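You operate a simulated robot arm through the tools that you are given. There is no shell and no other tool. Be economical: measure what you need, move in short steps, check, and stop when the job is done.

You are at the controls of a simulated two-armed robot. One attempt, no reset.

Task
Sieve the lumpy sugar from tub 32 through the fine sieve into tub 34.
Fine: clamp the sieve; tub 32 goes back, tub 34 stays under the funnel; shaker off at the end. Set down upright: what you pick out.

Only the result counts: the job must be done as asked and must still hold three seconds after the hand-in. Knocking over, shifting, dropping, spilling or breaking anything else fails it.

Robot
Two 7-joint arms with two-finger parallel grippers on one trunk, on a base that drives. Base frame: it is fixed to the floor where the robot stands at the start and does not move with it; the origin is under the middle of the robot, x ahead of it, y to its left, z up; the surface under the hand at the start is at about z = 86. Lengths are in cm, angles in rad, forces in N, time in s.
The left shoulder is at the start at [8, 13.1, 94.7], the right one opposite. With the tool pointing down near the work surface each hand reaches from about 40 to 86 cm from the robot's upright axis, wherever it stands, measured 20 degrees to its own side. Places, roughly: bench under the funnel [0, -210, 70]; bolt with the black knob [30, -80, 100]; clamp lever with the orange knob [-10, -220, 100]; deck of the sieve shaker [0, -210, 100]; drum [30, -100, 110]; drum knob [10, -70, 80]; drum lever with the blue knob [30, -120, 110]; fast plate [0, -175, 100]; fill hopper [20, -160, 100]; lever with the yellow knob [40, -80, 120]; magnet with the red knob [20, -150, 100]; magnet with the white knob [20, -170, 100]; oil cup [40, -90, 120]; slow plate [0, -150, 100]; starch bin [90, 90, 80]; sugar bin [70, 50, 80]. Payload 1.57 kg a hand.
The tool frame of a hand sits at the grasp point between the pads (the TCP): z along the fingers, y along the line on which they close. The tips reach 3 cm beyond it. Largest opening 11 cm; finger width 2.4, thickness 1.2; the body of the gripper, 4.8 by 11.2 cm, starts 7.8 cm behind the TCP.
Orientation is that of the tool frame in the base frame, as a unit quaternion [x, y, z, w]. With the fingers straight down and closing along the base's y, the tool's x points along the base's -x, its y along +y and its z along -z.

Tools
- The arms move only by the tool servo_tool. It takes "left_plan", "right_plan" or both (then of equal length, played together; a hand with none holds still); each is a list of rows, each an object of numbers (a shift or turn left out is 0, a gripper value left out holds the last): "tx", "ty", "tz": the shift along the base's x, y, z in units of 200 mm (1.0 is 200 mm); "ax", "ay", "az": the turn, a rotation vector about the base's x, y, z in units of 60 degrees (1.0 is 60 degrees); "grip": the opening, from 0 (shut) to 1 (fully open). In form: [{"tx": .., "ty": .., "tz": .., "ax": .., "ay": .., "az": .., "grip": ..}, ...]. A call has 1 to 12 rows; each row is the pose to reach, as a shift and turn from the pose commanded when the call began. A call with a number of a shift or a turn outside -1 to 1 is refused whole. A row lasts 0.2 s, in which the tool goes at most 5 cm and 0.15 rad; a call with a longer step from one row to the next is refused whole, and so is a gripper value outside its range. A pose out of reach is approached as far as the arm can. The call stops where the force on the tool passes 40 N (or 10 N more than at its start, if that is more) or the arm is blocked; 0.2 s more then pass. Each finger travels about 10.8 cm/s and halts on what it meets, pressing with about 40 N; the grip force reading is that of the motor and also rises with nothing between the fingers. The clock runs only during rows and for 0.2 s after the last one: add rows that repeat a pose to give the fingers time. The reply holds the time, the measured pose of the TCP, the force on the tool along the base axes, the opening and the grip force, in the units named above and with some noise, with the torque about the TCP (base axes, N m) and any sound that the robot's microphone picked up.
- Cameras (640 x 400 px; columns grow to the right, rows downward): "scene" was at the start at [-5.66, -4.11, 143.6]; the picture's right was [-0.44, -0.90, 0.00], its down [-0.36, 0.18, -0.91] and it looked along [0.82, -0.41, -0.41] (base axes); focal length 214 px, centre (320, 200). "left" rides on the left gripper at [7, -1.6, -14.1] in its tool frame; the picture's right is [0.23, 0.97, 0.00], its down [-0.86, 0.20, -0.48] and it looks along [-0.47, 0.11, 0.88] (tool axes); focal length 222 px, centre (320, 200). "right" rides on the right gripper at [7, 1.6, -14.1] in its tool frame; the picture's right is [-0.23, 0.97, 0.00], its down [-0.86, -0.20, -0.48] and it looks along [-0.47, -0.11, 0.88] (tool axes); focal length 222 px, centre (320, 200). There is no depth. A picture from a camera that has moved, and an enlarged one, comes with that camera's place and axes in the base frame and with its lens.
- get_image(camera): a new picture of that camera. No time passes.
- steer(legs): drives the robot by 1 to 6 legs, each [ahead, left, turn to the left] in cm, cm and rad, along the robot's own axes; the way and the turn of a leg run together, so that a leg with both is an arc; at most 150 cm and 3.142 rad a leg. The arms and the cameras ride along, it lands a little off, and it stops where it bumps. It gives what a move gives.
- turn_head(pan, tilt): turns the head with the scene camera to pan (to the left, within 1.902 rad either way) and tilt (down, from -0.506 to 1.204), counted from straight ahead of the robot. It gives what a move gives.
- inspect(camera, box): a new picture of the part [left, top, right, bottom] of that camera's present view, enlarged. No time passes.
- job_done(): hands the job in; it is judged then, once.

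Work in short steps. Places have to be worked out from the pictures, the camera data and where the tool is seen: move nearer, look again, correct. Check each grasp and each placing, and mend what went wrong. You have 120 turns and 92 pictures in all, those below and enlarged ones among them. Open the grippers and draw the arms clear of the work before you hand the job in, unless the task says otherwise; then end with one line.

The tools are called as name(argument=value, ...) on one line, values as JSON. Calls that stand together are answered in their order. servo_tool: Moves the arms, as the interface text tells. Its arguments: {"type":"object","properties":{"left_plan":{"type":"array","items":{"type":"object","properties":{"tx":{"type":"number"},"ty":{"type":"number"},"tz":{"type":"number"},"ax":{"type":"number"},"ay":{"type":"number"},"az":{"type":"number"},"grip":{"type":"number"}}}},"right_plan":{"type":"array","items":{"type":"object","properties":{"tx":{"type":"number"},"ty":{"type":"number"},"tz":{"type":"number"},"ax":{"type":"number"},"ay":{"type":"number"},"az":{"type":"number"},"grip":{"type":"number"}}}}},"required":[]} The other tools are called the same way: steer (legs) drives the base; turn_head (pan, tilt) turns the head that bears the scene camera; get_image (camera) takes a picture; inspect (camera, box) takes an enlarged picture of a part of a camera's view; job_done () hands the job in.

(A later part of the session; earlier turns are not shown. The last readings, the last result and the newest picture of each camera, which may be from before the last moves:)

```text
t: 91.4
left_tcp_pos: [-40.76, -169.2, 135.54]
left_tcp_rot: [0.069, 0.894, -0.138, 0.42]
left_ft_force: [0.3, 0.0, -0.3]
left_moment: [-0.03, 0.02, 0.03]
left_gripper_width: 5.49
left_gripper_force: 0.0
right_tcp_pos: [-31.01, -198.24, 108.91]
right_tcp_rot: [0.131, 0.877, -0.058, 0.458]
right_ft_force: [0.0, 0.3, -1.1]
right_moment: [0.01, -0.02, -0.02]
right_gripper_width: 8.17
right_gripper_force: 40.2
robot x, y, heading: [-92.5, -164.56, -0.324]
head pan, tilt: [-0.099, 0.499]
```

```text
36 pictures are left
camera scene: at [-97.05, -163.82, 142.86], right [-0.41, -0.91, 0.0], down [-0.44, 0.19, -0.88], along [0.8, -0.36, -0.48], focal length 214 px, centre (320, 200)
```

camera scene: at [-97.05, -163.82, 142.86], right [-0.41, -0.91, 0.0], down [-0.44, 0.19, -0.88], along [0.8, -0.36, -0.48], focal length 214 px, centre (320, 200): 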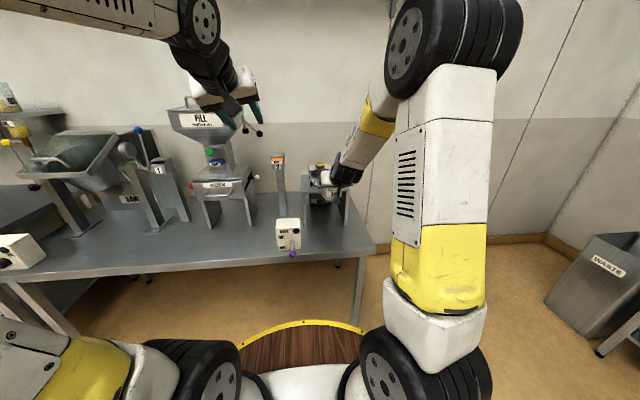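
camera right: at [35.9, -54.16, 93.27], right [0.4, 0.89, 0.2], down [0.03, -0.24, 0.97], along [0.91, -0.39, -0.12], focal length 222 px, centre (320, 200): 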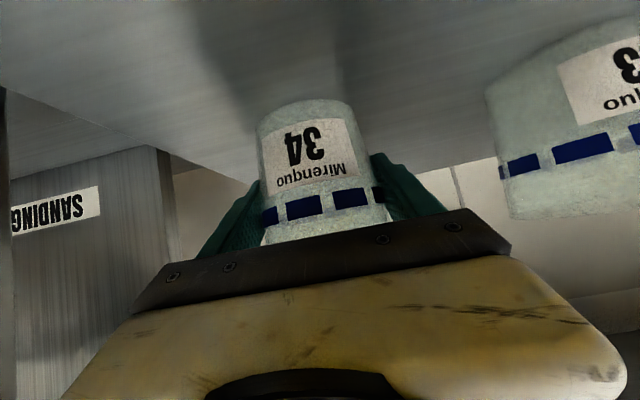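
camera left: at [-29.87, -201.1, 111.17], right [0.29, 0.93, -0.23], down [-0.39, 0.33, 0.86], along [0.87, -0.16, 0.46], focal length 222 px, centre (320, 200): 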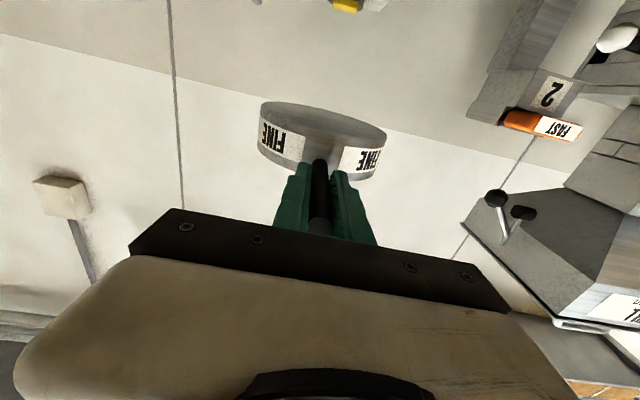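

The tub is already on the deck axis, 32 cm short of the funnel centre. I back 5 cm, lower the tub to just above bench height, and look.

steer(legs=[[-5, 0, 0]])

servo_tool(right_plan=[{"tz": -0.2}, {"tz": -0.4}, {"tz": -0.6}, {"tz": -0.8}, {"tz": -1.0}, {"tz": -1.0}])

servo_tool(right_plan=[{"tz": -0.15}, {"tz": -0.3}, {"tz": -0.45}, {"tz": -0.57}, {"tz": -0.57}])

get_image(camera="right")

get_image(camera="scene")

```text
t: 92.4
left_tcp_pos: [-45.45, -167.72, 135.57]
left_tcp_rot: [0.068, 0.894, -0.138, 0.42]
left_ft_force: [-0.6, 0.4, -0.3]
left_moment: [0.0, 0.01, 0.01]
left_gripper_width: 5.5
left_gripper_force: 0.1
right_tcp_pos: [-35.69, -196.72, 108.92]
right_tcp_rot: [0.13, 0.878, -0.057, 0.458]
right_ft_force: [-0.2, 0.0, -0.7]
right_moment: [0.03, 0.0, 0.0]
right_gripper_width: 8.17
right_gripper_force: 40.5
robot x, y, heading: [-96.77, -162.98, -0.318]
head pan, tilt: [-0.099, 0.499]
```

```text
t: 93.8
left_tcp_pos: [-45.58, -167.54, 135.66]
left_tcp_rot: [0.068, 0.894, -0.138, 0.421]
left_ft_force: [0.6, 0.0, -0.5]
left_moment: [0.02, 0.03, 0.04]
left_gripper_width: 5.5
left_gripper_force: 0.0
right_tcp_pos: [-35.66, -196.79, 88.93]
right_tcp_rot: [0.131, 0.877, -0.057, 0.459]
right_ft_force: [0.6, -0.1, 0.0]
right_moment: [-0.01, 0.01, 0.04]
right_gripper_width: 8.14
right_gripper_force: 40.3
robot x, y, heading: [-96.58, -162.87, -0.321]
head pan, tilt: [-0.099, 0.499]
```

```text
t: 95.0
left_tcp_pos: [-45.51, -167.66, 135.64]
left_tcp_rot: [0.068, 0.894, -0.138, 0.42]
left_ft_force: [0.5, -0.8, -0.2]
left_moment: [0.01, 0.01, 0.01]
left_gripper_width: 5.52
left_gripper_force: 0.1
right_tcp_pos: [-35.6, -196.7, 77.49]
right_tcp_rot: [0.131, 0.877, -0.058, 0.459]
right_ft_force: [-0.5, 0.2, -0.1]
right_moment: [0.03, 0.01, 0.0]
right_gripper_width: 8.15
right_gripper_force: 40.2
robot x, y, heading: [-97.12, -162.98, -0.319]
head pan, tilt: [-0.099, 0.499]
```

```text
35 pictures are left
camera right: at [-50.19, -190.79, 79.83], right [0.4, 0.89, 0.21], down [0.03, -0.24, 0.97], along [0.92, -0.38, -0.12], focal length 222 px, centre (320, 200)
```

right: 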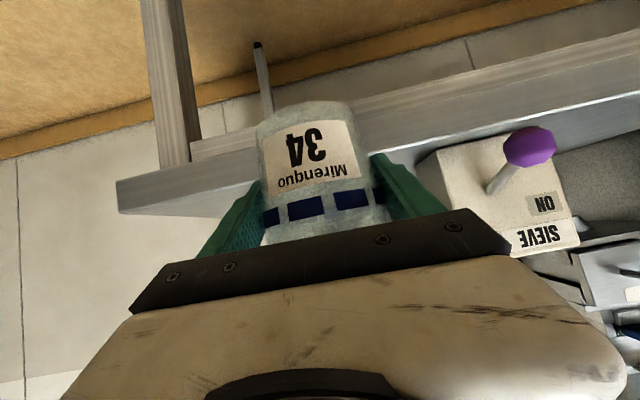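

```text
34 pictures are left
camera scene: at [-101.78, -162.26, 142.86], right [-0.41, -0.91, 0.0], down [-0.44, 0.19, -0.88], along [0.8, -0.36, -0.48], focal length 214 px, centre (320, 200)
```

scene: 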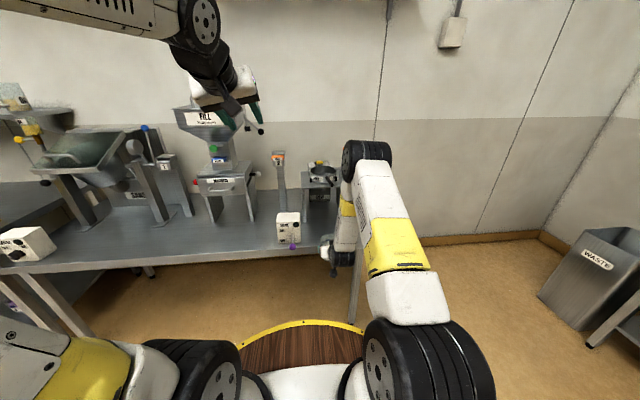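

I want to see the funnel height. As the tub is empty, I pitch the hand level and shift right so its camera looks up under the deck.

servo_tool(right_plan=[{"ax": -0.035, "ay": -0.115, "tx": -0.04, "ty": -0.12}, {"ax": -0.07, "ay": -0.23, "tx": -0.08, "ty": -0.24}, {"ax": -0.105, "ay": -0.345, "tx": -0.12, "ty": -0.36, "tz": 0.1}, {"ax": -0.14, "ay": -0.46, "tx": -0.16, "ty": -0.48, "tz": 0.1}, {"ax": -0.17, "ay": -0.56, "tx": -0.2, "ty": -0.6, "tz": 0.1}])

get_image(camera="right")

```text
t: 96.2
left_tcp_pos: [-45.47, -167.55, 135.71]
left_tcp_rot: [0.069, 0.894, -0.139, 0.42]
left_ft_force: [0.5, 0.1, 0.7]
left_moment: [-0.02, -0.02, 0.0]
left_gripper_width: 5.5
left_gripper_force: 0.0
right_tcp_pos: [-39.7, -209.2, 79.35]
right_tcp_rot: [0.1, 0.698, -0.094, 0.703]
right_ft_force: [0.0, 0.8, 0.7]
right_moment: [-0.02, 0.01, -0.01]
right_gripper_width: 8.13
right_gripper_force: 39.8
robot x, y, heading: [-96.96, -162.6, -0.319]
head pan, tilt: [-0.099, 0.499]
```

```text
33 pictures are left
camera right: at [-52.91, -203.69, 72.14], right [0.26, 0.94, 0.24], down [-0.52, -0.07, 0.85], along [0.81, -0.35, 0.47], focal length 222 px, centre (320, 200)
```

right: 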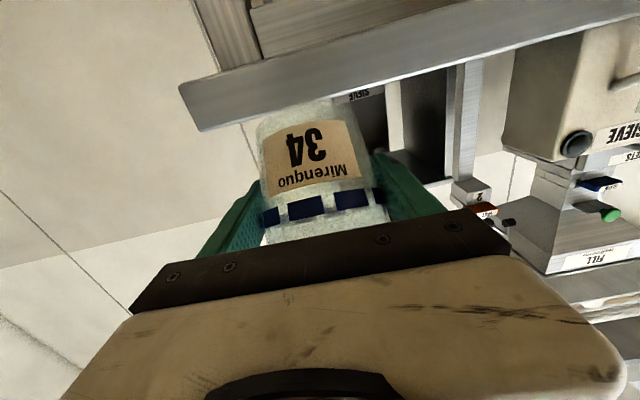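

inspect(camera="right", box=[320, 60, 480, 200])

```text
2.86 times, centred on (400, 130) of right
camera zoom: at [-52.91, -203.69, 72.14], right [0.26, 0.94, 0.24], down [-0.52, -0.07, 0.85], along [0.81, -0.35, 0.47], focal length 635 px, centre (91, 400)
```

zoom: 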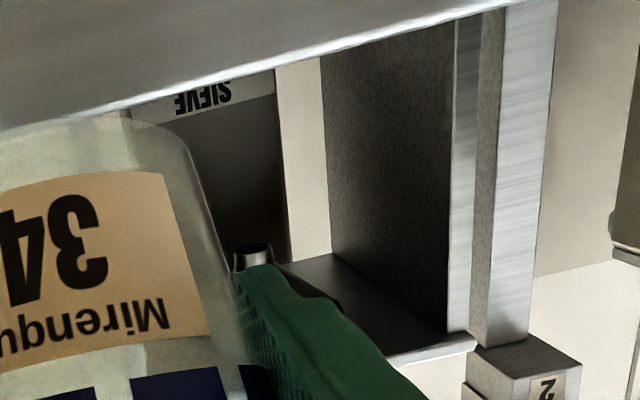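

The outlet is at z≈89 right at (−1, −208.5), ample clearance for a 10 cm tub. My vertical forearm would hit the sieve handle, so I restore the pitch and stretch the arm out (standing farther back) to make the forearm flatter.

servo_tool(right_plan=[{"ax": 0.035, "ay": 0.115, "tx": 0.04, "ty": 0.12}, {"ax": 0.07, "ay": 0.23, "tx": 0.08, "ty": 0.24}, {"ax": 0.105, "ay": 0.345, "tx": 0.12, "ty": 0.36}, {"ax": 0.14, "ay": 0.46, "tx": 0.16, "ty": 0.48}, {"ax": 0.17, "ay": 0.56, "tx": 0.2, "ty": 0.6, "tz": -0.1}, {"ax": 0.17, "ay": 0.56, "tx": 0.4, "ty": 0.535, "tz": -0.1}, {"ax": 0.17, "ay": 0.56, "tx": 0.6, "ty": 0.47, "tz": -0.1}, {"ax": 0.17, "ay": 0.56, "tx": 0.7, "ty": 0.43, "tz": -0.1}, {"ax": 0.17, "ay": 0.56, "tx": 0.7, "ty": 0.43, "tz": -0.1}])

get_image(camera="scene")

```text
t: 98.0
left_tcp_pos: [-45.67, -167.62, 135.63]
left_tcp_rot: [0.07, 0.894, -0.14, 0.42]
left_ft_force: [0.3, 0.3, -0.6]
left_moment: [0.0, -0.03, 0.01]
left_gripper_width: 5.48
left_gripper_force: 0.0
right_tcp_pos: [-26.24, -200.02, 77.59]
right_tcp_rot: [0.131, 0.879, -0.056, 0.456]
right_ft_force: [-18.7, 4.7, 20.1]
right_moment: [0.3, 1.47, -0.12]
right_gripper_width: 8.1
right_gripper_force: 39.8
robot x, y, heading: [-97.0, -163.06, -0.325]
head pan, tilt: [-0.099, 0.499]
stopped in row 9 (right hand): the force on the tool passed its limit at 49 N (the readings are from after the stop); the commanded pose is now the measured one
```

```text
31 pictures are left
camera scene: at [-101.95, -162.19, 142.86], right [-0.41, -0.91, 0.0], down [-0.44, 0.19, -0.88], along [0.8, -0.36, -0.48], focal length 214 px, centre (320, 200)
```

scene: 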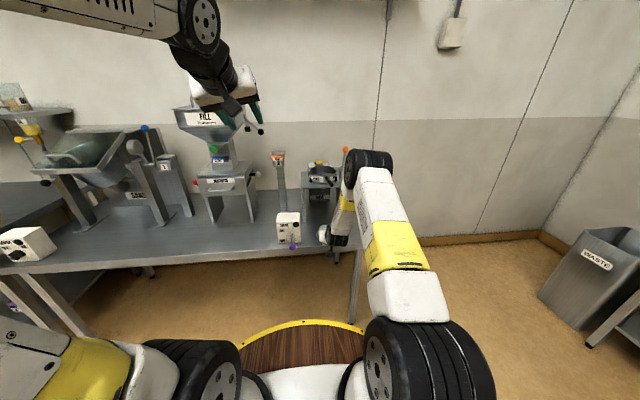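

The tub touched something — the bench top is likely higher than 70. I raise 4 cm and check the tub in the grip.

servo_tool(right_plan=[{"tz": 0.1}, {"tz": 0.2}, {"tz": 0.2}])

get_image(camera="right")

inspect(camera="scene", box=[260, 120, 420, 270])

```text
t: 98.8
left_tcp_pos: [-45.5, -167.7, 135.64]
left_tcp_rot: [0.068, 0.895, -0.138, 0.419]
left_ft_force: [0.0, -0.3, 0.3]
left_moment: [-0.01, 0.01, -0.01]
left_gripper_width: 5.5
left_gripper_force: 0.1
right_tcp_pos: [-25.94, -200.03, 81.43]
right_tcp_rot: [0.132, 0.878, -0.057, 0.456]
right_ft_force: [0.7, 0.3, -1.1]
right_moment: [0.01, 0.01, -0.01]
right_gripper_width: 8.15
right_gripper_force: 39.5
robot x, y, heading: [-96.4, -162.87, -0.318]
head pan, tilt: [-0.099, 0.499]
```

```text
30 pictures are left
camera right: at [-40.49, -194.19, 83.84], right [0.4, 0.89, 0.21], down [0.04, -0.24, 0.97], along [0.92, -0.38, -0.13], focal length 222 px, centre (320, 200)
```

right: 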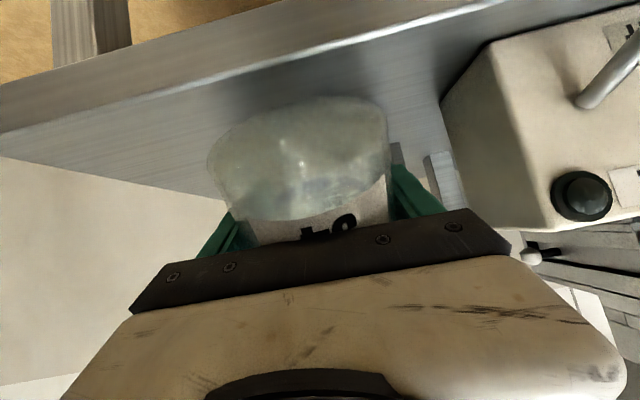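

```text
2.67 times, centred on (340, 195) of scene
camera zoom: at [-101.78, -162.26, 142.86], right [-0.41, -0.91, 0.0], down [-0.44, 0.19, -0.88], along [0.8, -0.36, -0.48], focal length 572 px, centre (267, 213)
```

zoom: 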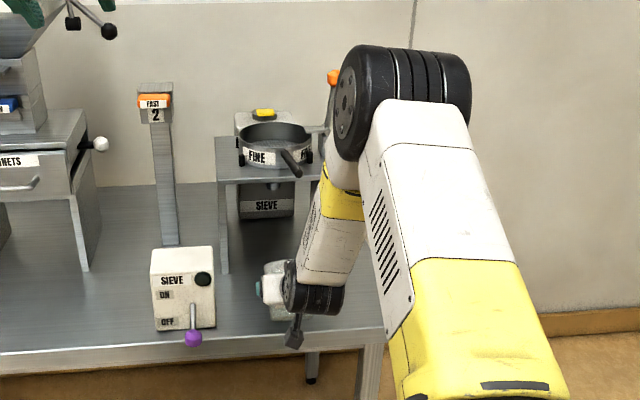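

The tub got rotated in the grip (its base now faces the camera). I look at it closely to estimate the tilt.

inspect(camera="right", box=[180, 70, 440, 250])

```text
2.22 times, centred on (310, 160) of right
camera zoom: at [-40.49, -194.19, 83.84], right [0.4, 0.89, 0.21], down [0.04, -0.24, 0.97], along [0.92, -0.38, -0.13], focal length 494 px, centre (342, 289)
```

zoom: 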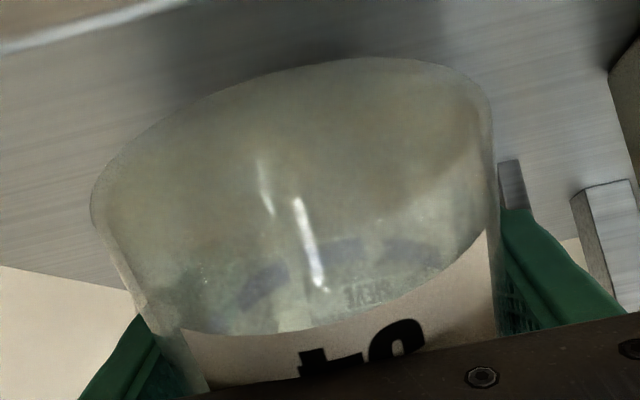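

Base faces me: the tub is tilted ≈62° with its top forward; the bench top is really at z≈74.7. I pitch the hand up ≈50° near the bench edge so the tub comes nearly upright.

servo_tool(right_plan=[{"ax": -0.038, "ay": -0.133, "tz": 0.1}, {"ax": -0.077, "ay": -0.267, "tz": 0.2}, {"ax": -0.115, "ay": -0.4, "tz": 0.25}, {"ax": -0.153, "ay": -0.533, "tz": 0.25}, {"ax": -0.19, "ay": -0.667, "tz": 0.25, "tx": 0.03, "ty": -0.01}, {"ax": -0.23, "ay": -0.8, "tz": 0.25, "tx": 0.06, "ty": -0.02}, {"ax": -0.23, "ay": -0.8, "tz": 0.25, "tx": 0.06, "ty": -0.02}])

get_image(camera="right")

inspect(camera="scene", box=[260, 150, 420, 270])

```text
t: 100.4
left_tcp_pos: [-45.44, -167.63, 135.74]
left_tcp_rot: [0.07, 0.895, -0.139, 0.419]
left_ft_force: [0.2, -0.4, -0.2]
left_moment: [0.03, -0.03, -0.01]
left_gripper_width: 5.51
left_gripper_force: 0.0
right_tcp_pos: [-24.84, -200.41, 86.53]
right_tcp_rot: [0.087, 0.605, -0.099, 0.786]
right_ft_force: [1.4, -0.5, -0.2]
right_moment: [0.04, 0.0, -0.03]
right_gripper_width: 8.12
right_gripper_force: 40.2
robot x, y, heading: [-96.73, -163.12, -0.322]
head pan, tilt: [-0.099, 0.499]
```

```text
27 pictures are left
camera right: at [-35.89, -195.6, 76.1], right [0.2, 0.95, 0.24], down [-0.71, -0.02, 0.7], along [0.67, -0.31, 0.67], focal length 222 px, centre (320, 200)
```

right: 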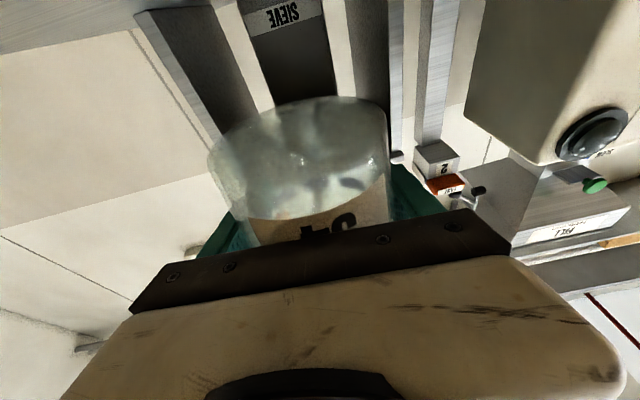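

```text
3.33 times, centred on (340, 210) of scene
camera zoom: at [-101.79, -162.25, 142.86], right [-0.41, -0.91, 0.0], down [-0.44, 0.19, -0.88], along [0.8, -0.36, -0.48], focal length 715 px, centre (253, 167)
```

zoom: 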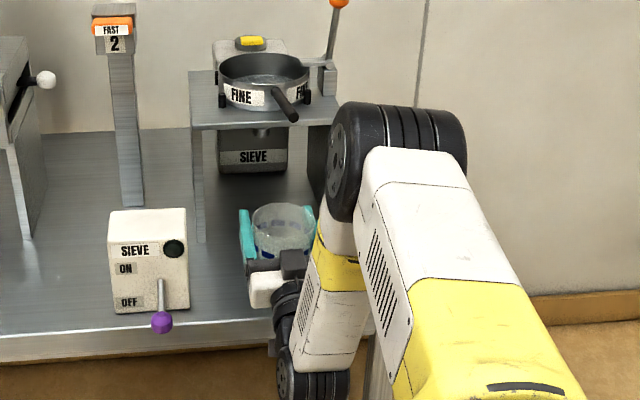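

The tub now looks nearly upright. I lower it to the bench near the edge until contact.

servo_tool(right_plan=[{"tz": -0.1}, {"tz": -0.2}, {"tz": -0.27}, {"tz": -0.3}, {"tz": -0.33}])

inspect(camera="scene", box=[280, 180, 380, 260])

```text
t: 101.6
left_tcp_pos: [-45.54, -167.47, 135.67]
left_tcp_rot: [0.07, 0.894, -0.14, 0.42]
left_ft_force: [0.2, 0.8, 0.1]
left_moment: [-0.02, 0.02, 0.02]
left_gripper_width: 5.49
left_gripper_force: 0.1
right_tcp_pos: [-24.72, -200.05, 80.48]
right_tcp_rot: [0.087, 0.602, -0.099, 0.788]
right_ft_force: [4.1, 8.7, 26.1]
right_moment: [0.36, 1.19, -0.39]
right_gripper_width: 8.1
right_gripper_force: 40.2
robot x, y, heading: [-96.85, -162.77, -0.321]
head pan, tilt: [-0.099, 0.499]
```

```text
5.00 times, centred on (330, 220) of scene
camera zoom: at [-101.86, -162.18, 142.86], right [-0.41, -0.91, 0.0], down [-0.44, 0.19, -0.88], along [0.8, -0.36, -0.48], focal length 1072 px, centre (270, 100)
```

zoom: 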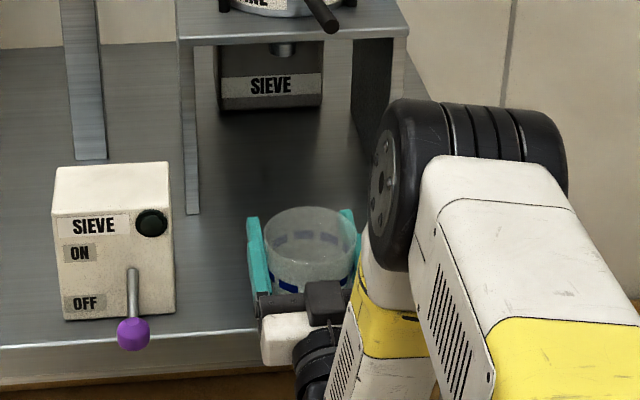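

Contact as predicted at z≈80.5. I relieve the pressure slightly and open gradually.

servo_tool(right_plan=[{"tz": 0.02}, {"tz": 0.02, "grip": 0.76}, {"tz": 0.02, "grip": 0.8}, {"tz": 0.02, "grip": 0.88}, {"tz": 0.02, "grip": 1}, {"tz": 0.02, "grip": 1}])

inspect(camera="scene", box=[280, 180, 380, 260])

```text
t: 103.0
left_tcp_pos: [-45.67, -167.72, 135.62]
left_tcp_rot: [0.068, 0.895, -0.137, 0.42]
left_ft_force: [0.0, -0.2, -0.6]
left_moment: [-0.02, 0.05, 0.0]
left_gripper_width: 5.5
left_gripper_force: 0.0
right_tcp_pos: [-24.81, -200.33, 80.41]
right_tcp_rot: [0.087, 0.606, -0.099, 0.784]
right_ft_force: [0.0, 0.1, 0.1]
right_moment: [-0.01, 0.01, 0.04]
right_gripper_width: 11.04
right_gripper_force: 0.0
robot x, y, heading: [-97.03, -163.09, -0.323]
head pan, tilt: [-0.099, 0.499]
```

```text
5.00 times, centred on (330, 220) of scene
camera zoom: at [-101.79, -162.26, 142.86], right [-0.41, -0.91, 0.0], down [-0.44, 0.19, -0.88], along [0.8, -0.36, -0.48], focal length 1072 px, centre (270, 100)
```

zoom: 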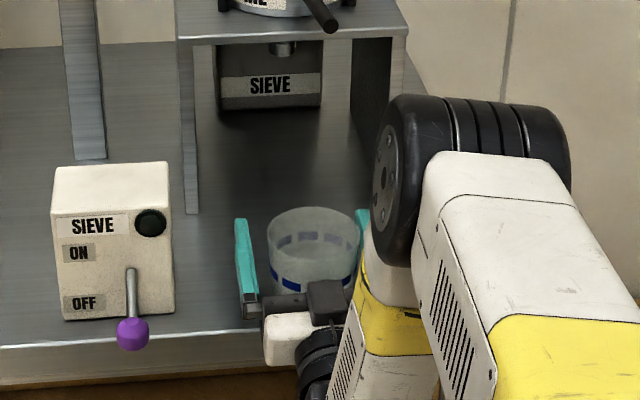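

Tub 34 stands upright on the shaker bench. I back the base off 15 cm, then pitch the hand back down to −30° and set a 5.5 cm opening for a two-finger push.

steer(legs=[[-15, 0, 0]])

servo_tool(right_plan=[{"tz": 0.1, "ax": 0.033, "ay": 0.12}, {"tz": 0.2, "ax": 0.067, "ay": 0.24}, {"tz": 0.25, "ax": 0.1, "ay": 0.36}, {"tz": 0.25, "ax": 0.133, "ay": 0.48}, {"tz": 0.2, "ax": 0.167, "ay": 0.6, "grip": 0.75}, {"tz": 0.15, "ax": 0.2, "ay": 0.73, "grip": 0.5}, {"tz": 0.1, "ax": 0.2, "ay": 0.73, "grip": 0.5}])

get_image(camera="scene")

```text
t: 104.4
left_tcp_pos: [-60.02, -162.82, 135.62]
left_tcp_rot: [0.069, 0.894, -0.139, 0.419]
left_ft_force: [-0.2, 1.0, -0.4]
left_moment: [-0.04, 0.01, 0.04]
left_gripper_width: 5.53
left_gripper_force: 0.0
right_tcp_pos: [-39.26, -195.48, 80.32]
right_tcp_rot: [0.088, 0.604, -0.1, 0.785]
right_ft_force: [-0.4, -0.3, 0.8]
right_moment: [-0.02, -0.02, -0.02]
right_gripper_width: 11.0
right_gripper_force: 0.0
robot x, y, heading: [-111.01, -158.34, -0.324]
head pan, tilt: [-0.099, 0.499]
```

```text
t: 106.0
left_tcp_pos: [-59.99, -162.82, 135.71]
left_tcp_rot: [0.068, 0.895, -0.138, 0.419]
left_ft_force: [-0.1, -0.5, 0.0]
left_moment: [0.01, -0.02, -0.03]
left_gripper_width: 5.52
left_gripper_force: 0.0
right_tcp_pos: [-39.4, -195.65, 82.31]
right_tcp_rot: [0.124, 0.861, -0.063, 0.49]
right_ft_force: [-0.2, -0.5, 0.5]
right_moment: [0.03, -0.01, 0.0]
right_gripper_width: 5.49
right_gripper_force: 0.1
robot x, y, heading: [-111.52, -158.15, -0.319]
head pan, tilt: [-0.099, 0.499]
```

```text
23 pictures are left
camera scene: at [-116.24, -157.48, 142.86], right [-0.41, -0.91, 0.0], down [-0.44, 0.19, -0.88], along [0.8, -0.36, -0.48], focal length 214 px, centre (320, 200)
```

scene: 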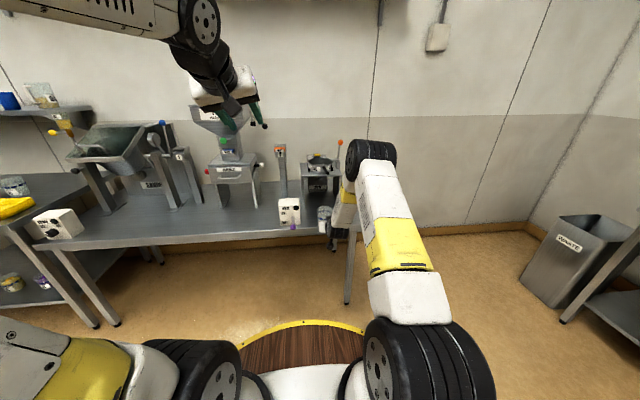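

Forearm now slopes back, so a two-finger push is safe under the handle. I lower to z≈79.5 and push the tub by driving 29 cm ahead.

servo_tool(right_plan=[{"tz": -0.07}, {"tz": -0.14}, {"tz": -0.14}])

steer(legs=[[29, 0, 0]])

inspect(camera="scene", box=[260, 130, 400, 260])

```text
t: 106.8
left_tcp_pos: [-59.95, -162.8, 135.61]
left_tcp_rot: [0.068, 0.895, -0.138, 0.42]
left_ft_force: [-0.2, -0.3, -0.1]
left_moment: [-0.05, 0.0, -0.03]
left_gripper_width: 5.54
left_gripper_force: 0.1
right_tcp_pos: [-39.19, -195.51, 79.38]
right_tcp_rot: [0.124, 0.861, -0.064, 0.49]
right_ft_force: [-1.3, 0.8, -0.4]
right_moment: [-0.01, 0.03, -0.01]
right_gripper_width: 5.51
right_gripper_force: 0.0
robot x, y, heading: [-111.4, -158.28, -0.323]
head pan, tilt: [-0.099, 0.499]
```

```text
t: 108.7
left_tcp_pos: [-33.54, -171.22, 135.62]
left_tcp_rot: [0.067, 0.895, -0.138, 0.419]
left_ft_force: [0.0, 0.2, 0.1]
left_moment: [0.05, -0.01, -0.02]
left_gripper_width: 5.5
left_gripper_force: 0.1
right_tcp_pos: [-12.6, -203.98, 79.55]
right_tcp_rot: [0.123, 0.861, -0.062, 0.49]
right_ft_force: [0.3, 0.7, 0.4]
right_moment: [0.03, -0.01, 0.02]
right_gripper_width: 5.5
right_gripper_force: 0.0
robot x, y, heading: [-84.97, -167.04, -0.32]
head pan, tilt: [-0.099, 0.499]
```

```text
3.08 times, centred on (330, 195) of scene
camera zoom: at [-89.79, -166.18, 142.86], right [-0.4, -0.92, 0.0], down [-0.44, 0.19, -0.88], along [0.8, -0.35, -0.48], focal length 660 px, centre (289, 215)
```

zoom: 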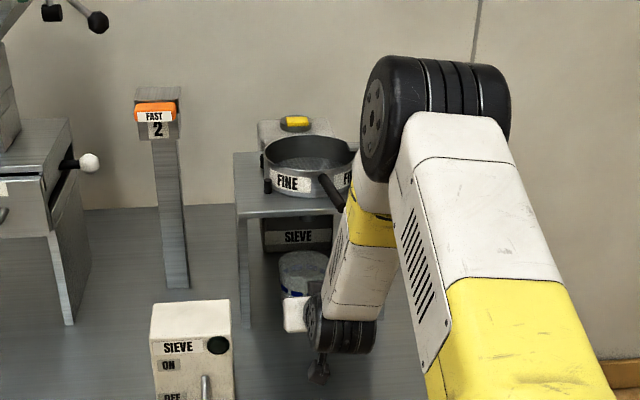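

Tub is upright and moving in. I push the last 6.5 cm.

steer(legs=[[6.5, 0, 0]])

get_image(camera="right")

```text
t: 109.7
left_tcp_pos: [-27.53, -173.27, 135.66]
left_tcp_rot: [0.068, 0.894, -0.138, 0.42]
left_ft_force: [0.5, 0.7, -0.6]
left_moment: [-0.01, 0.0, 0.04]
left_gripper_width: 5.5
left_gripper_force: 0.0
right_tcp_pos: [-6.44, -206.07, 79.55]
right_tcp_rot: [0.122, 0.861, -0.062, 0.49]
right_ft_force: [-0.9, 0.5, 0.3]
right_moment: [0.02, -0.04, -0.02]
right_gripper_width: 5.51
right_gripper_force: 0.1
robot x, y, heading: [-78.87, -168.89, -0.315]
head pan, tilt: [-0.099, 0.499]
```

```text
21 pictures are left
camera right: at [-21.32, -200.17, 80.71], right [0.38, 0.9, 0.21], down [-0.03, -0.21, 0.98], along [0.93, -0.37, -0.05], focal length 222 px, centre (320, 200)
```

right: 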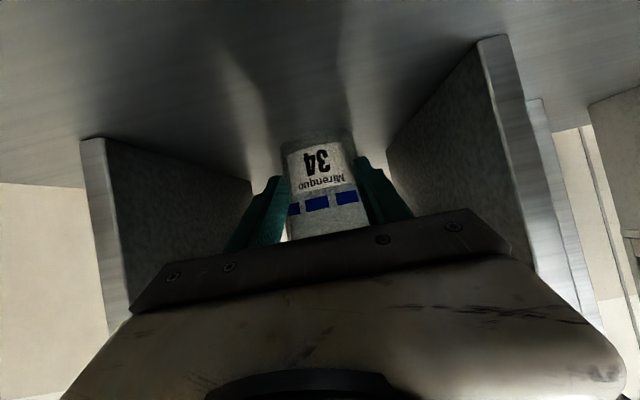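

Tub 34 is under the outlet (estimates within ~1 cm of axis). I back out 28 cm, raise the hand, and rehearse (empty) the level pose needed for the pouring roll.

steer(legs=[[-28, 0, 0]])

servo_tool(right_plan=[{"tz": 0.2, "grip": 0.5}, {"tz": 0.4}, {"tz": 0.6}, {"tz": 0.8, "tx": -0.05}, {"tz": 1.0, "tx": -0.1}, {"tz": 1.0, "tx": -0.15}])

servo_tool(right_plan=[{"tz": 0.1, "ax": -0.03, "ay": -0.12}, {"tz": 0.2, "ax": -0.06, "ay": -0.24}, {"tz": 0.4, "ax": -0.09, "ay": -0.36}, {"tz": 0.5, "ax": -0.12, "ay": -0.48}, {"tz": 0.5, "ax": -0.12, "ay": -0.48}])

servo_tool(right_plan=[{"ax": 0.13, "ay": -0.04}, {"ax": 0.26, "ay": -0.08}, {"ax": 0.39, "ay": -0.12}, {"ax": 0.52, "ay": -0.16}, {"ax": 0.65, "ay": -0.2}, {"ax": 0.78, "ay": -0.24}, {"ax": 0.91, "ay": -0.28}, {"ax": 0.99, "ay": -0.31}])

servo_tool(right_plan=[{"ax": 0.13, "ay": -0.04}, {"ax": 0.26, "ay": -0.08}, {"ax": 0.39, "ay": -0.12}, {"ax": 0.52, "ay": -0.16}, {"ax": 0.65, "ay": -0.2}, {"ax": 0.78, "ay": -0.24}, {"ax": 0.91, "ay": -0.28}, {"ax": 0.99, "ay": -0.31}])

```text
t: 111.7
left_tcp_pos: [-53.84, -164.32, 135.67]
left_tcp_rot: [0.064, 0.895, -0.136, 0.42]
left_ft_force: [0.3, -0.6, 0.6]
left_moment: [0.01, 0.03, -0.01]
left_gripper_width: 5.5
left_gripper_force: 0.1
right_tcp_pos: [-32.92, -196.9, 79.48]
right_tcp_rot: [0.12, 0.861, -0.061, 0.49]
right_ft_force: [0.3, -0.5, -0.1]
right_moment: [-0.02, 0.0, 0.0]
right_gripper_width: 5.52
right_gripper_force: 0.2
robot x, y, heading: [-105.51, -160.06, -0.309]
head pan, tilt: [-0.099, 0.499]
```

```text
t: 113.0
left_tcp_pos: [-53.98, -164.36, 135.66]
left_tcp_rot: [0.064, 0.895, -0.136, 0.421]
left_ft_force: [-0.1, -0.1, 0.6]
left_moment: [-0.03, 0.0, -0.02]
left_gripper_width: 5.49
left_gripper_force: 0.1
right_tcp_pos: [-35.79, -196.78, 99.51]
right_tcp_rot: [0.119, 0.862, -0.06, 0.49]
right_ft_force: [0.1, -1.0, 0.6]
right_moment: [0.01, 0.0, 0.0]
right_gripper_width: 5.5
right_gripper_force: 0.1
robot x, y, heading: [-105.32, -160.51, -0.304]
head pan, tilt: [-0.099, 0.499]
```

```text
t: 114.2
left_tcp_pos: [-54.02, -164.47, 135.61]
left_tcp_rot: [0.065, 0.895, -0.137, 0.42]
left_ft_force: [-0.1, 0.6, 0.1]
left_moment: [0.02, 0.01, 0.03]
left_gripper_width: 5.5
left_gripper_force: 0.1
right_tcp_pos: [-36.03, -197.03, 109.66]
right_tcp_rot: [0.101, 0.707, -0.082, 0.696]
right_ft_force: [0.6, 0.0, 0.2]
right_moment: [-0.03, 0.01, -0.01]
right_gripper_width: 5.51
right_gripper_force: 0.1
robot x, y, heading: [-105.84, -160.01, -0.311]
head pan, tilt: [-0.099, 0.499]
```

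```text
t: 116.0
left_tcp_pos: [-53.96, -164.41, 135.66]
left_tcp_rot: [0.064, 0.895, -0.136, 0.421]
left_ft_force: [-0.2, -0.2, 0.1]
left_moment: [-0.01, 0.03, -0.02]
left_gripper_width: 5.51
left_gripper_force: 0.0
right_tcp_pos: [-35.9, -196.88, 109.5]
right_tcp_rot: [0.442, 0.538, 0.294, 0.655]
right_ft_force: [0.8, -1.0, -0.2]
right_moment: [0.03, 0.02, 0.03]
right_gripper_width: 5.52
right_gripper_force: 0.1
robot x, y, heading: [-105.11, -160.33, -0.307]
head pan, tilt: [-0.099, 0.499]
```

```text
t: 117.8
left_tcp_pos: [-54.16, -164.39, 135.67]
left_tcp_rot: [0.065, 0.895, -0.137, 0.421]
left_ft_force: [-1.3, -0.4, 0.8]
left_moment: [0.03, 0.02, 0.03]
left_gripper_width: 5.5
left_gripper_force: 0.1
right_tcp_pos: [-35.89, -196.93, 109.57]
right_tcp_rot: [0.656, 0.215, 0.586, 0.424]
right_ft_force: [0.1, -0.1, 0.9]
right_moment: [-0.05, 0.02, 0.01]
right_gripper_width: 5.5
right_gripper_force: 0.0
robot x, y, heading: [-105.46, -160.3, -0.308]
head pan, tilt: [-0.099, 0.499]
```

The roll works without reach problems. I roll back to level and pitch down again.

servo_tool(right_plan=[{"ax": -0.13, "ay": 0.04}, {"ax": -0.26, "ay": 0.08}, {"ax": -0.39, "ay": 0.12}, {"ax": -0.52, "ay": 0.16}, {"ax": -0.65, "ay": 0.2}, {"ax": -0.78, "ay": 0.24}, {"ax": -0.91, "ay": 0.28}, {"ax": -0.99, "ay": 0.31}])

servo_tool(right_plan=[{"ax": -0.13, "ay": 0.04}, {"ax": -0.26, "ay": 0.08}, {"ax": -0.39, "ay": 0.12}, {"ax": -0.52, "ay": 0.16}, {"ax": -0.65, "ay": 0.2}, {"ax": -0.78, "ay": 0.24}, {"ax": -0.91, "ay": 0.28}, {"ax": -0.99, "ay": 0.31}])

servo_tool(right_plan=[{"tz": 0.1, "ax": 0.035, "ay": 0.12, "grip": 1}, {"tz": 0.2, "ax": 0.07, "ay": 0.24, "grip": 1}, {"tz": 0.4, "ax": 0.105, "ay": 0.36}, {"tz": 0.5, "ax": 0.14, "ay": 0.48}, {"tz": 0.5, "ax": 0.15, "ay": 0.54}])

steer(legs=[[0, 120, 0], [0, 30, 0], [0, 0, 0]])

```text
t: 119.7
left_tcp_pos: [-54.12, -164.42, 135.6]
left_tcp_rot: [0.065, 0.895, -0.137, 0.421]
left_ft_force: [1.1, -0.1, 0.5]
left_moment: [0.01, 0.0, 0.02]
left_gripper_width: 5.5
left_gripper_force: 0.1
right_tcp_pos: [-35.86, -197.08, 109.51]
right_tcp_rot: [0.441, 0.539, 0.292, 0.655]
right_ft_force: [0.0, -0.3, 0.7]
right_moment: [-0.01, -0.01, -0.01]
right_gripper_width: 5.48
right_gripper_force: 0.0
robot x, y, heading: [-105.36, -160.06, -0.313]
head pan, tilt: [-0.099, 0.499]
```

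```text
t: 121.5
left_tcp_pos: [-53.93, -164.48, 135.69]
left_tcp_rot: [0.065, 0.894, -0.137, 0.421]
left_ft_force: [0.3, -0.9, -0.2]
left_moment: [0.01, -0.01, 0.0]
left_gripper_width: 5.5
left_gripper_force: 0.1
right_tcp_pos: [-35.85, -196.94, 109.59]
right_tcp_rot: [0.1, 0.707, -0.083, 0.695]
right_ft_force: [-0.5, -0.3, 1.0]
right_moment: [-0.03, 0.0, -0.03]
right_gripper_width: 5.5
right_gripper_force: 0.1
robot x, y, heading: [-105.69, -160.2, -0.312]
head pan, tilt: [-0.099, 0.499]
```

```text
t: 122.7
left_tcp_pos: [-54.1, -164.53, 135.66]
left_tcp_rot: [0.065, 0.894, -0.138, 0.421]
left_ft_force: [-0.3, -1.1, -0.3]
left_moment: [0.01, 0.01, 0.02]
left_gripper_width: 5.49
left_gripper_force: 0.0
right_tcp_pos: [-35.92, -196.79, 119.57]
right_tcp_rot: [0.126, 0.877, -0.051, 0.46]
right_ft_force: [-0.4, 0.1, 0.2]
right_moment: [0.04, 0.0, 0.02]
right_gripper_width: 10.99
right_gripper_force: 0.0
robot x, y, heading: [-105.32, -160.24, -0.314]
head pan, tilt: [-0.099, 0.499]
```

```text
t: 130.7
left_tcp_pos: [-11.23, -18.29, 135.58]
left_tcp_rot: [0.05, 0.896, -0.13, 0.423]
left_ft_force: [-0.1, -0.3, 0.5]
left_moment: [0.0, -0.05, 0.0]
left_gripper_width: 5.5
left_gripper_force: 0.0
right_tcp_pos: [7.76, -50.06, 119.65]
right_tcp_rot: [0.112, 0.879, -0.045, 0.461]
right_ft_force: [0.1, -0.2, -0.7]
right_moment: [0.02, 0.0, -0.01]
right_gripper_width: 11.0
right_gripper_force: 0.0
robot x, y, heading: [-62.5, -15.29, -0.274]
head pan, tilt: [-0.099, 0.499]
```

At the home bench side. I shift to bring the right hand in front of tub 32 (≈(61, −27)), lower and look.

steer(legs=[[0, 36, 0], [33, 0, 0]])

servo_tool(right_plan=[{"tz": -0.2}, {"tz": -0.4}, {"tz": -0.6}, {"tz": -0.8}, {"tz": -0.9}, {"tz": -0.9}])

get_image(camera="right")

```text
t: 134.9
left_tcp_pos: [31.04, 7.85, 135.59]
left_tcp_rot: [0.05, 0.895, -0.129, 0.424]
left_ft_force: [-0.4, -0.3, 0.1]
left_moment: [-0.02, -0.02, -0.01]
left_gripper_width: 5.5
left_gripper_force: 0.1
right_tcp_pos: [50.08, -24.15, 119.64]
right_tcp_rot: [0.113, 0.879, -0.045, 0.461]
right_ft_force: [-0.4, 0.3, -0.6]
right_moment: [0.0, 0.03, -0.01]
right_gripper_width: 11.0
right_gripper_force: 0.0
robot x, y, heading: [-20.25, 10.16, -0.277]
head pan, tilt: [-0.099, 0.499]
```

```text
t: 136.3
left_tcp_pos: [31.06, 7.84, 135.73]
left_tcp_rot: [0.05, 0.895, -0.13, 0.423]
left_ft_force: [0.1, 0.7, -0.2]
left_moment: [0.01, 0.0, 0.01]
left_gripper_width: 5.53
left_gripper_force: 0.1
right_tcp_pos: [50.15, -23.85, 101.42]
right_tcp_rot: [0.113, 0.879, -0.045, 0.462]
right_ft_force: [1.3, 0.6, 0.3]
right_moment: [-0.02, -0.05, 0.0]
right_gripper_width: 11.02
right_gripper_force: 0.0
robot x, y, heading: [-20.52, 10.5, -0.274]
head pan, tilt: [-0.099, 0.499]
```

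```text
20 pictures are left
camera right: at [35.3, -18.68, 103.75], right [0.36, 0.91, 0.21], down [0.04, -0.24, 0.97], along [0.93, -0.34, -0.12], focal length 222 px, centre (320, 200)
```

right: 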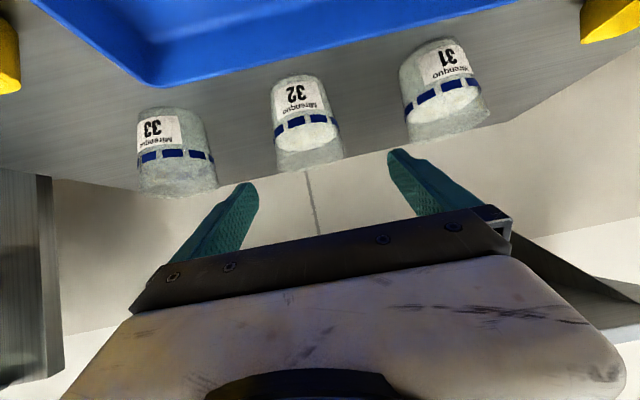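

Tub 32 at ≈(60.8, −27.6). I go to the pre-grasp and verify the aim.

servo_tool(right_plan=[{"tx": 0.1, "ty": -0.055, "tz": -0.145}, {"tx": 0.21, "ty": -0.11, "tz": -0.29}, {"tx": 0.21, "ty": -0.11, "tz": -0.29}])

get_image(camera="right")

```text
t: 137.1
left_tcp_pos: [31.16, 7.82, 135.62]
left_tcp_rot: [0.05, 0.896, -0.129, 0.423]
left_ft_force: [0.0, -1.0, -0.1]
left_moment: [0.03, 0.01, -0.01]
left_gripper_width: 5.52
left_gripper_force: 0.0
right_tcp_pos: [54.35, -26.07, 96.08]
right_tcp_rot: [0.112, 0.879, -0.044, 0.462]
right_ft_force: [-0.5, 0.3, -0.5]
right_moment: [0.0, 0.01, -0.01]
right_gripper_width: 10.96
right_gripper_force: 0.1
robot x, y, heading: [-20.42, 10.44, -0.277]
head pan, tilt: [-0.099, 0.499]
```

```text
19 pictures are left
camera right: at [39.48, -20.9, 98.15], right [0.36, 0.91, 0.21], down [0.04, -0.24, 0.97], along [0.93, -0.34, -0.12], focal length 222 px, centre (320, 200)
```

right: 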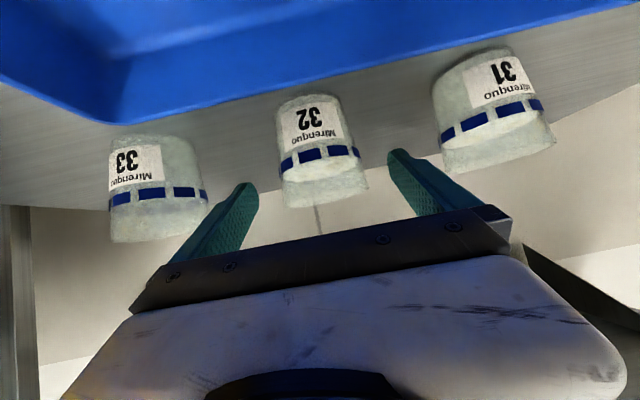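

Same picture as with tub 34's good grasp. Advance 8.5 cm and grip.

servo_tool(right_plan=[{"tx": 0.12, "ty": -0.027, "tz": -0.085}, {"tx": 0.24, "ty": -0.055, "tz": -0.17}, {"tx": 0.34, "ty": -0.077, "tz": -0.25}, {"tx": 0.34, "ty": -0.077, "tz": -0.25, "grip": 0.8}, {"tx": 0.34, "ty": -0.077, "tz": -0.25, "grip": 0.6}, {"tx": 0.34, "ty": -0.077, "tz": -0.25, "grip": 0.5}])

servo_tool(right_plan=[{"tz": 0.1}, {"tz": 0.25}, {"tz": 0.45}, {"tz": 0.65}, {"tz": 0.85}, {"tz": 0.95}, {"tz": 0.95}])

get_image(camera="right")

```text
t: 138.5
left_tcp_pos: [31.1, 7.85, 135.6]
left_tcp_rot: [0.05, 0.896, -0.129, 0.423]
left_ft_force: [0.1, -0.4, -0.3]
left_moment: [0.0, 0.0, 0.01]
left_gripper_width: 5.51
left_gripper_force: 0.0
right_tcp_pos: [61.36, -27.85, 90.84]
right_tcp_rot: [0.113, 0.878, -0.046, 0.462]
right_ft_force: [0.6, -1.4, 1.2]
right_moment: [0.05, -0.11, -0.03]
right_gripper_width: 8.27
right_gripper_force: 39.9
robot x, y, heading: [-20.33, 10.0, -0.28]
head pan, tilt: [-0.099, 0.499]
```

```text
t: 140.1
left_tcp_pos: [31.1, 7.79, 135.68]
left_tcp_rot: [0.05, 0.896, -0.13, 0.423]
left_ft_force: [0.2, 0.3, -0.3]
left_moment: [-0.02, -0.03, 0.01]
left_gripper_width: 5.51
left_gripper_force: 0.0
right_tcp_pos: [61.18, -27.69, 109.94]
right_tcp_rot: [0.113, 0.879, -0.044, 0.462]
right_ft_force: [-0.5, -0.5, -2.4]
right_moment: [0.01, 0.02, -0.02]
right_gripper_width: 8.25
right_gripper_force: 40.2
robot x, y, heading: [-20.56, 10.09, -0.278]
head pan, tilt: [-0.099, 0.499]
```

```text
18 pictures are left
camera right: at [46.29, -22.55, 112.16], right [0.36, 0.91, 0.21], down [0.04, -0.24, 0.97], along [0.93, -0.34, -0.12], focal length 222 px, centre (320, 200)
```

right: 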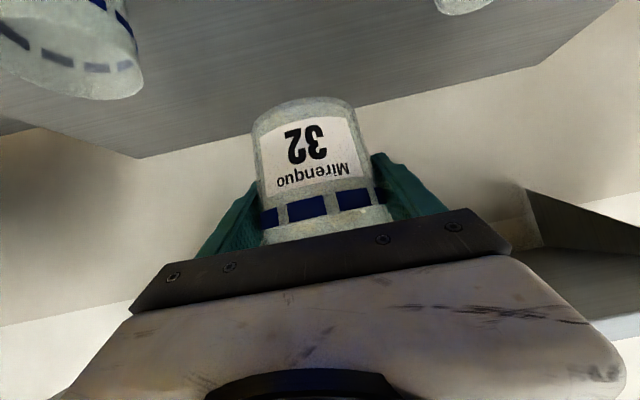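

Tub 32 is held upright. I drive back to the shaker: back 38, right 150.

steer(legs=[[-38, 0, 0], [0, -100, 0], [0, -50, -0.04]])

```text
t: 149.9
left_tcp_pos: [-43.84, -127.43, 135.58]
left_tcp_rot: [0.043, 0.896, -0.127, 0.423]
left_ft_force: [-0.7, -1.1, 0.3]
left_moment: [-0.04, 0.01, 0.01]
left_gripper_width: 5.49
left_gripper_force: 0.1
right_tcp_pos: [-13.21, -162.49, 110.01]
right_tcp_rot: [0.106, 0.88, -0.042, 0.461]
right_ft_force: [0.1, 0.2, -3.7]
right_moment: [-0.03, 0.07, 0.0]
right_gripper_width: 8.23
right_gripper_force: 40.3
robot x, y, heading: [-94.93, -125.48, -0.265]
head pan, tilt: [-0.099, 0.499]
```

I raise and pull the tub in, then drive to in front of the shaker, stopping short to check.

servo_tool(right_plan=[{"tz": 0.12, "tx": -0.1, "ty": 0.03}, {"tz": 0.24, "tx": -0.2, "ty": 0.06}, {"tz": 0.36, "tx": -0.3, "ty": 0.1}, {"tz": 0.48, "tx": -0.4, "ty": 0.13}, {"tz": 0.6, "tx": -0.5, "ty": 0.16}, {"tz": 0.65, "tx": -0.57, "ty": 0.19}])

steer(legs=[[0, 0, -0.055], [0, -32, 0], [22, 0, 0]])

get_image(camera="scene")

```text
t: 151.3
left_tcp_pos: [-43.84, -127.44, 135.54]
left_tcp_rot: [0.044, 0.896, -0.127, 0.424]
left_ft_force: [0.7, 0.8, -0.2]
left_moment: [0.04, 0.03, 0.03]
left_gripper_width: 5.51
left_gripper_force: 0.1
right_tcp_pos: [-24.35, -158.73, 122.93]
right_tcp_rot: [0.107, 0.88, -0.042, 0.461]
right_ft_force: [0.3, -0.6, -3.0]
right_moment: [0.02, 0.0, 0.03]
right_gripper_width: 8.24
right_gripper_force: 40.1
robot x, y, heading: [-95.04, -125.64, -0.259]
head pan, tilt: [-0.099, 0.499]
```

```text
t: 155.2
left_tcp_pos: [-32.12, -166.78, 135.72]
left_tcp_rot: [0.064, 0.895, -0.136, 0.421]
left_ft_force: [-0.9, -0.3, 0.3]
left_moment: [0.01, 0.01, 0.01]
left_gripper_width: 5.5
left_gripper_force: 0.0
right_tcp_pos: [-14.16, -198.88, 122.99]
right_tcp_rot: [0.127, 0.877, -0.052, 0.461]
right_ft_force: [0.1, 0.8, -2.4]
right_moment: [0.02, -0.03, 0.03]
right_gripper_width: 8.22
right_gripper_force: 39.9
robot x, y, heading: [-83.93, -162.31, -0.305]
head pan, tilt: [-0.099, 0.499]
```

```text
17 pictures are left
camera scene: at [-88.37, -161.92, 142.86], right [-0.4, -0.92, 0.0], down [-0.44, 0.19, -0.88], along [0.81, -0.35, -0.48], focal length 214 px, centre (320, 200)
```

scene: 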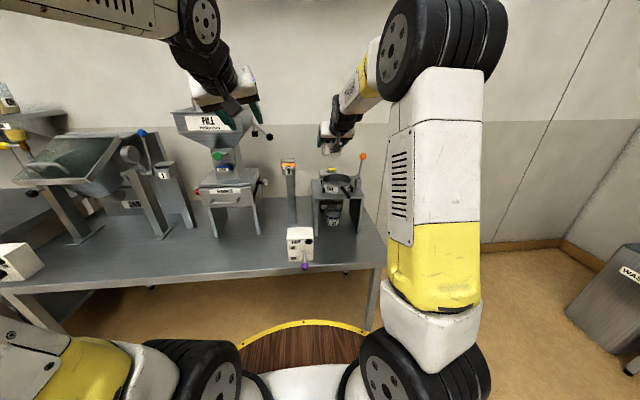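

Drive the last 17.5 cm to bring the tub over the sieve.

steer(legs=[[17.5, -2.9, 0]])

inspect(camera="scene", box=[250, 100, 390, 240])

```text
t: 156.6
left_tcp_pos: [-16.35, -174.62, 135.68]
left_tcp_rot: [0.063, 0.894, -0.136, 0.422]
left_ft_force: [0.0, 0.3, 0.2]
left_moment: [-0.01, 0.04, -0.01]
left_gripper_width: 5.49
left_gripper_force: 0.0
right_tcp_pos: [1.84, -206.81, 122.88]
right_tcp_rot: [0.126, 0.877, -0.052, 0.46]
right_ft_force: [-0.9, 0.2, -2.5]
right_moment: [0.03, -0.03, -0.01]
right_gripper_width: 8.22
right_gripper_force: 40.0
robot x, y, heading: [-68.02, -170.21, -0.316]
head pan, tilt: [-0.099, 0.499]
```

```text
2.86 times, centred on (320, 170) of scene
camera zoom: at [-72.58, -169.98, 142.86], right [-0.4, -0.92, 0.0], down [-0.44, 0.19, -0.88], along [0.81, -0.35, -0.48], focal length 613 px, centre (320, 286)
```

zoom: 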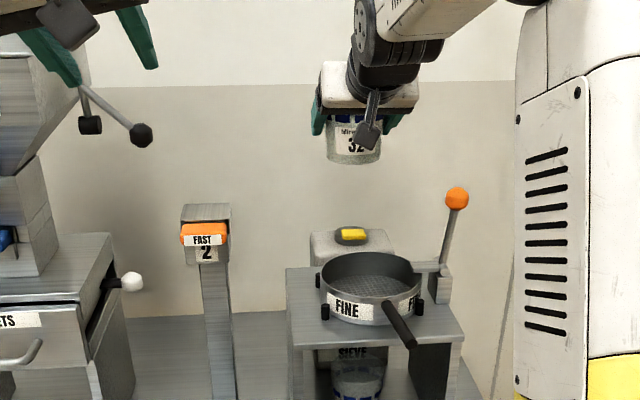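

Everything lines up: tub above sieve, tub 34 below the outlet. I lower to z≈111 while levelling the hand.

servo_tool(right_plan=[{"tz": -0.15}, {"tz": -0.3, "ax": -0.03, "ay": -0.11}, {"tz": -0.45, "ax": -0.06, "ay": -0.22}, {"tz": -0.58, "ax": -0.09, "ay": -0.34}, {"tz": -0.58, "ax": -0.12, "ay": -0.45}, {"tz": -0.58, "ax": -0.147, "ay": -0.565}, {"tz": -0.58, "ax": -0.147, "ay": -0.565}])

inspect(camera="scene", box=[250, 100, 390, 240])

```text
t: 158.2
left_tcp_pos: [-16.26, -174.7, 135.72]
left_tcp_rot: [0.063, 0.895, -0.136, 0.421]
left_ft_force: [0.4, -0.9, 0.2]
left_moment: [-0.02, 0.06, 0.04]
left_gripper_width: 5.51
left_gripper_force: 0.0
right_tcp_pos: [1.56, -206.86, 111.33]
right_tcp_rot: [0.1, 0.698, -0.079, 0.704]
right_ft_force: [-0.1, 0.6, -4.1]
right_moment: [0.01, -0.02, 0.0]
right_gripper_width: 8.22
right_gripper_force: 40.2
robot x, y, heading: [-67.5, -170.7, -0.308]
head pan, tilt: [-0.099, 0.499]
```

```text
2.86 times, centred on (320, 170) of scene
camera zoom: at [-72.56, -169.98, 142.86], right [-0.4, -0.92, 0.0], down [-0.44, 0.19, -0.88], along [0.81, -0.35, -0.48], focal length 613 px, centre (320, 286)
```

zoom: 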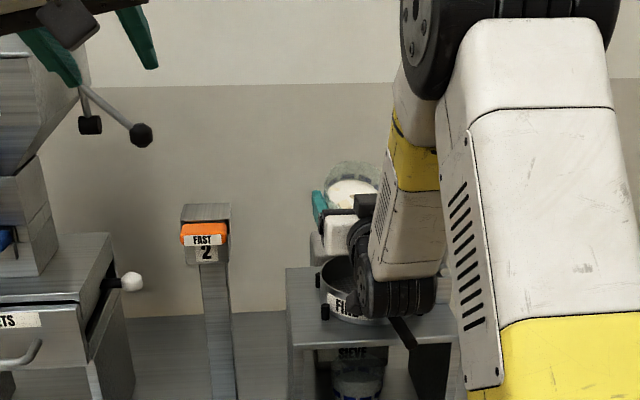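

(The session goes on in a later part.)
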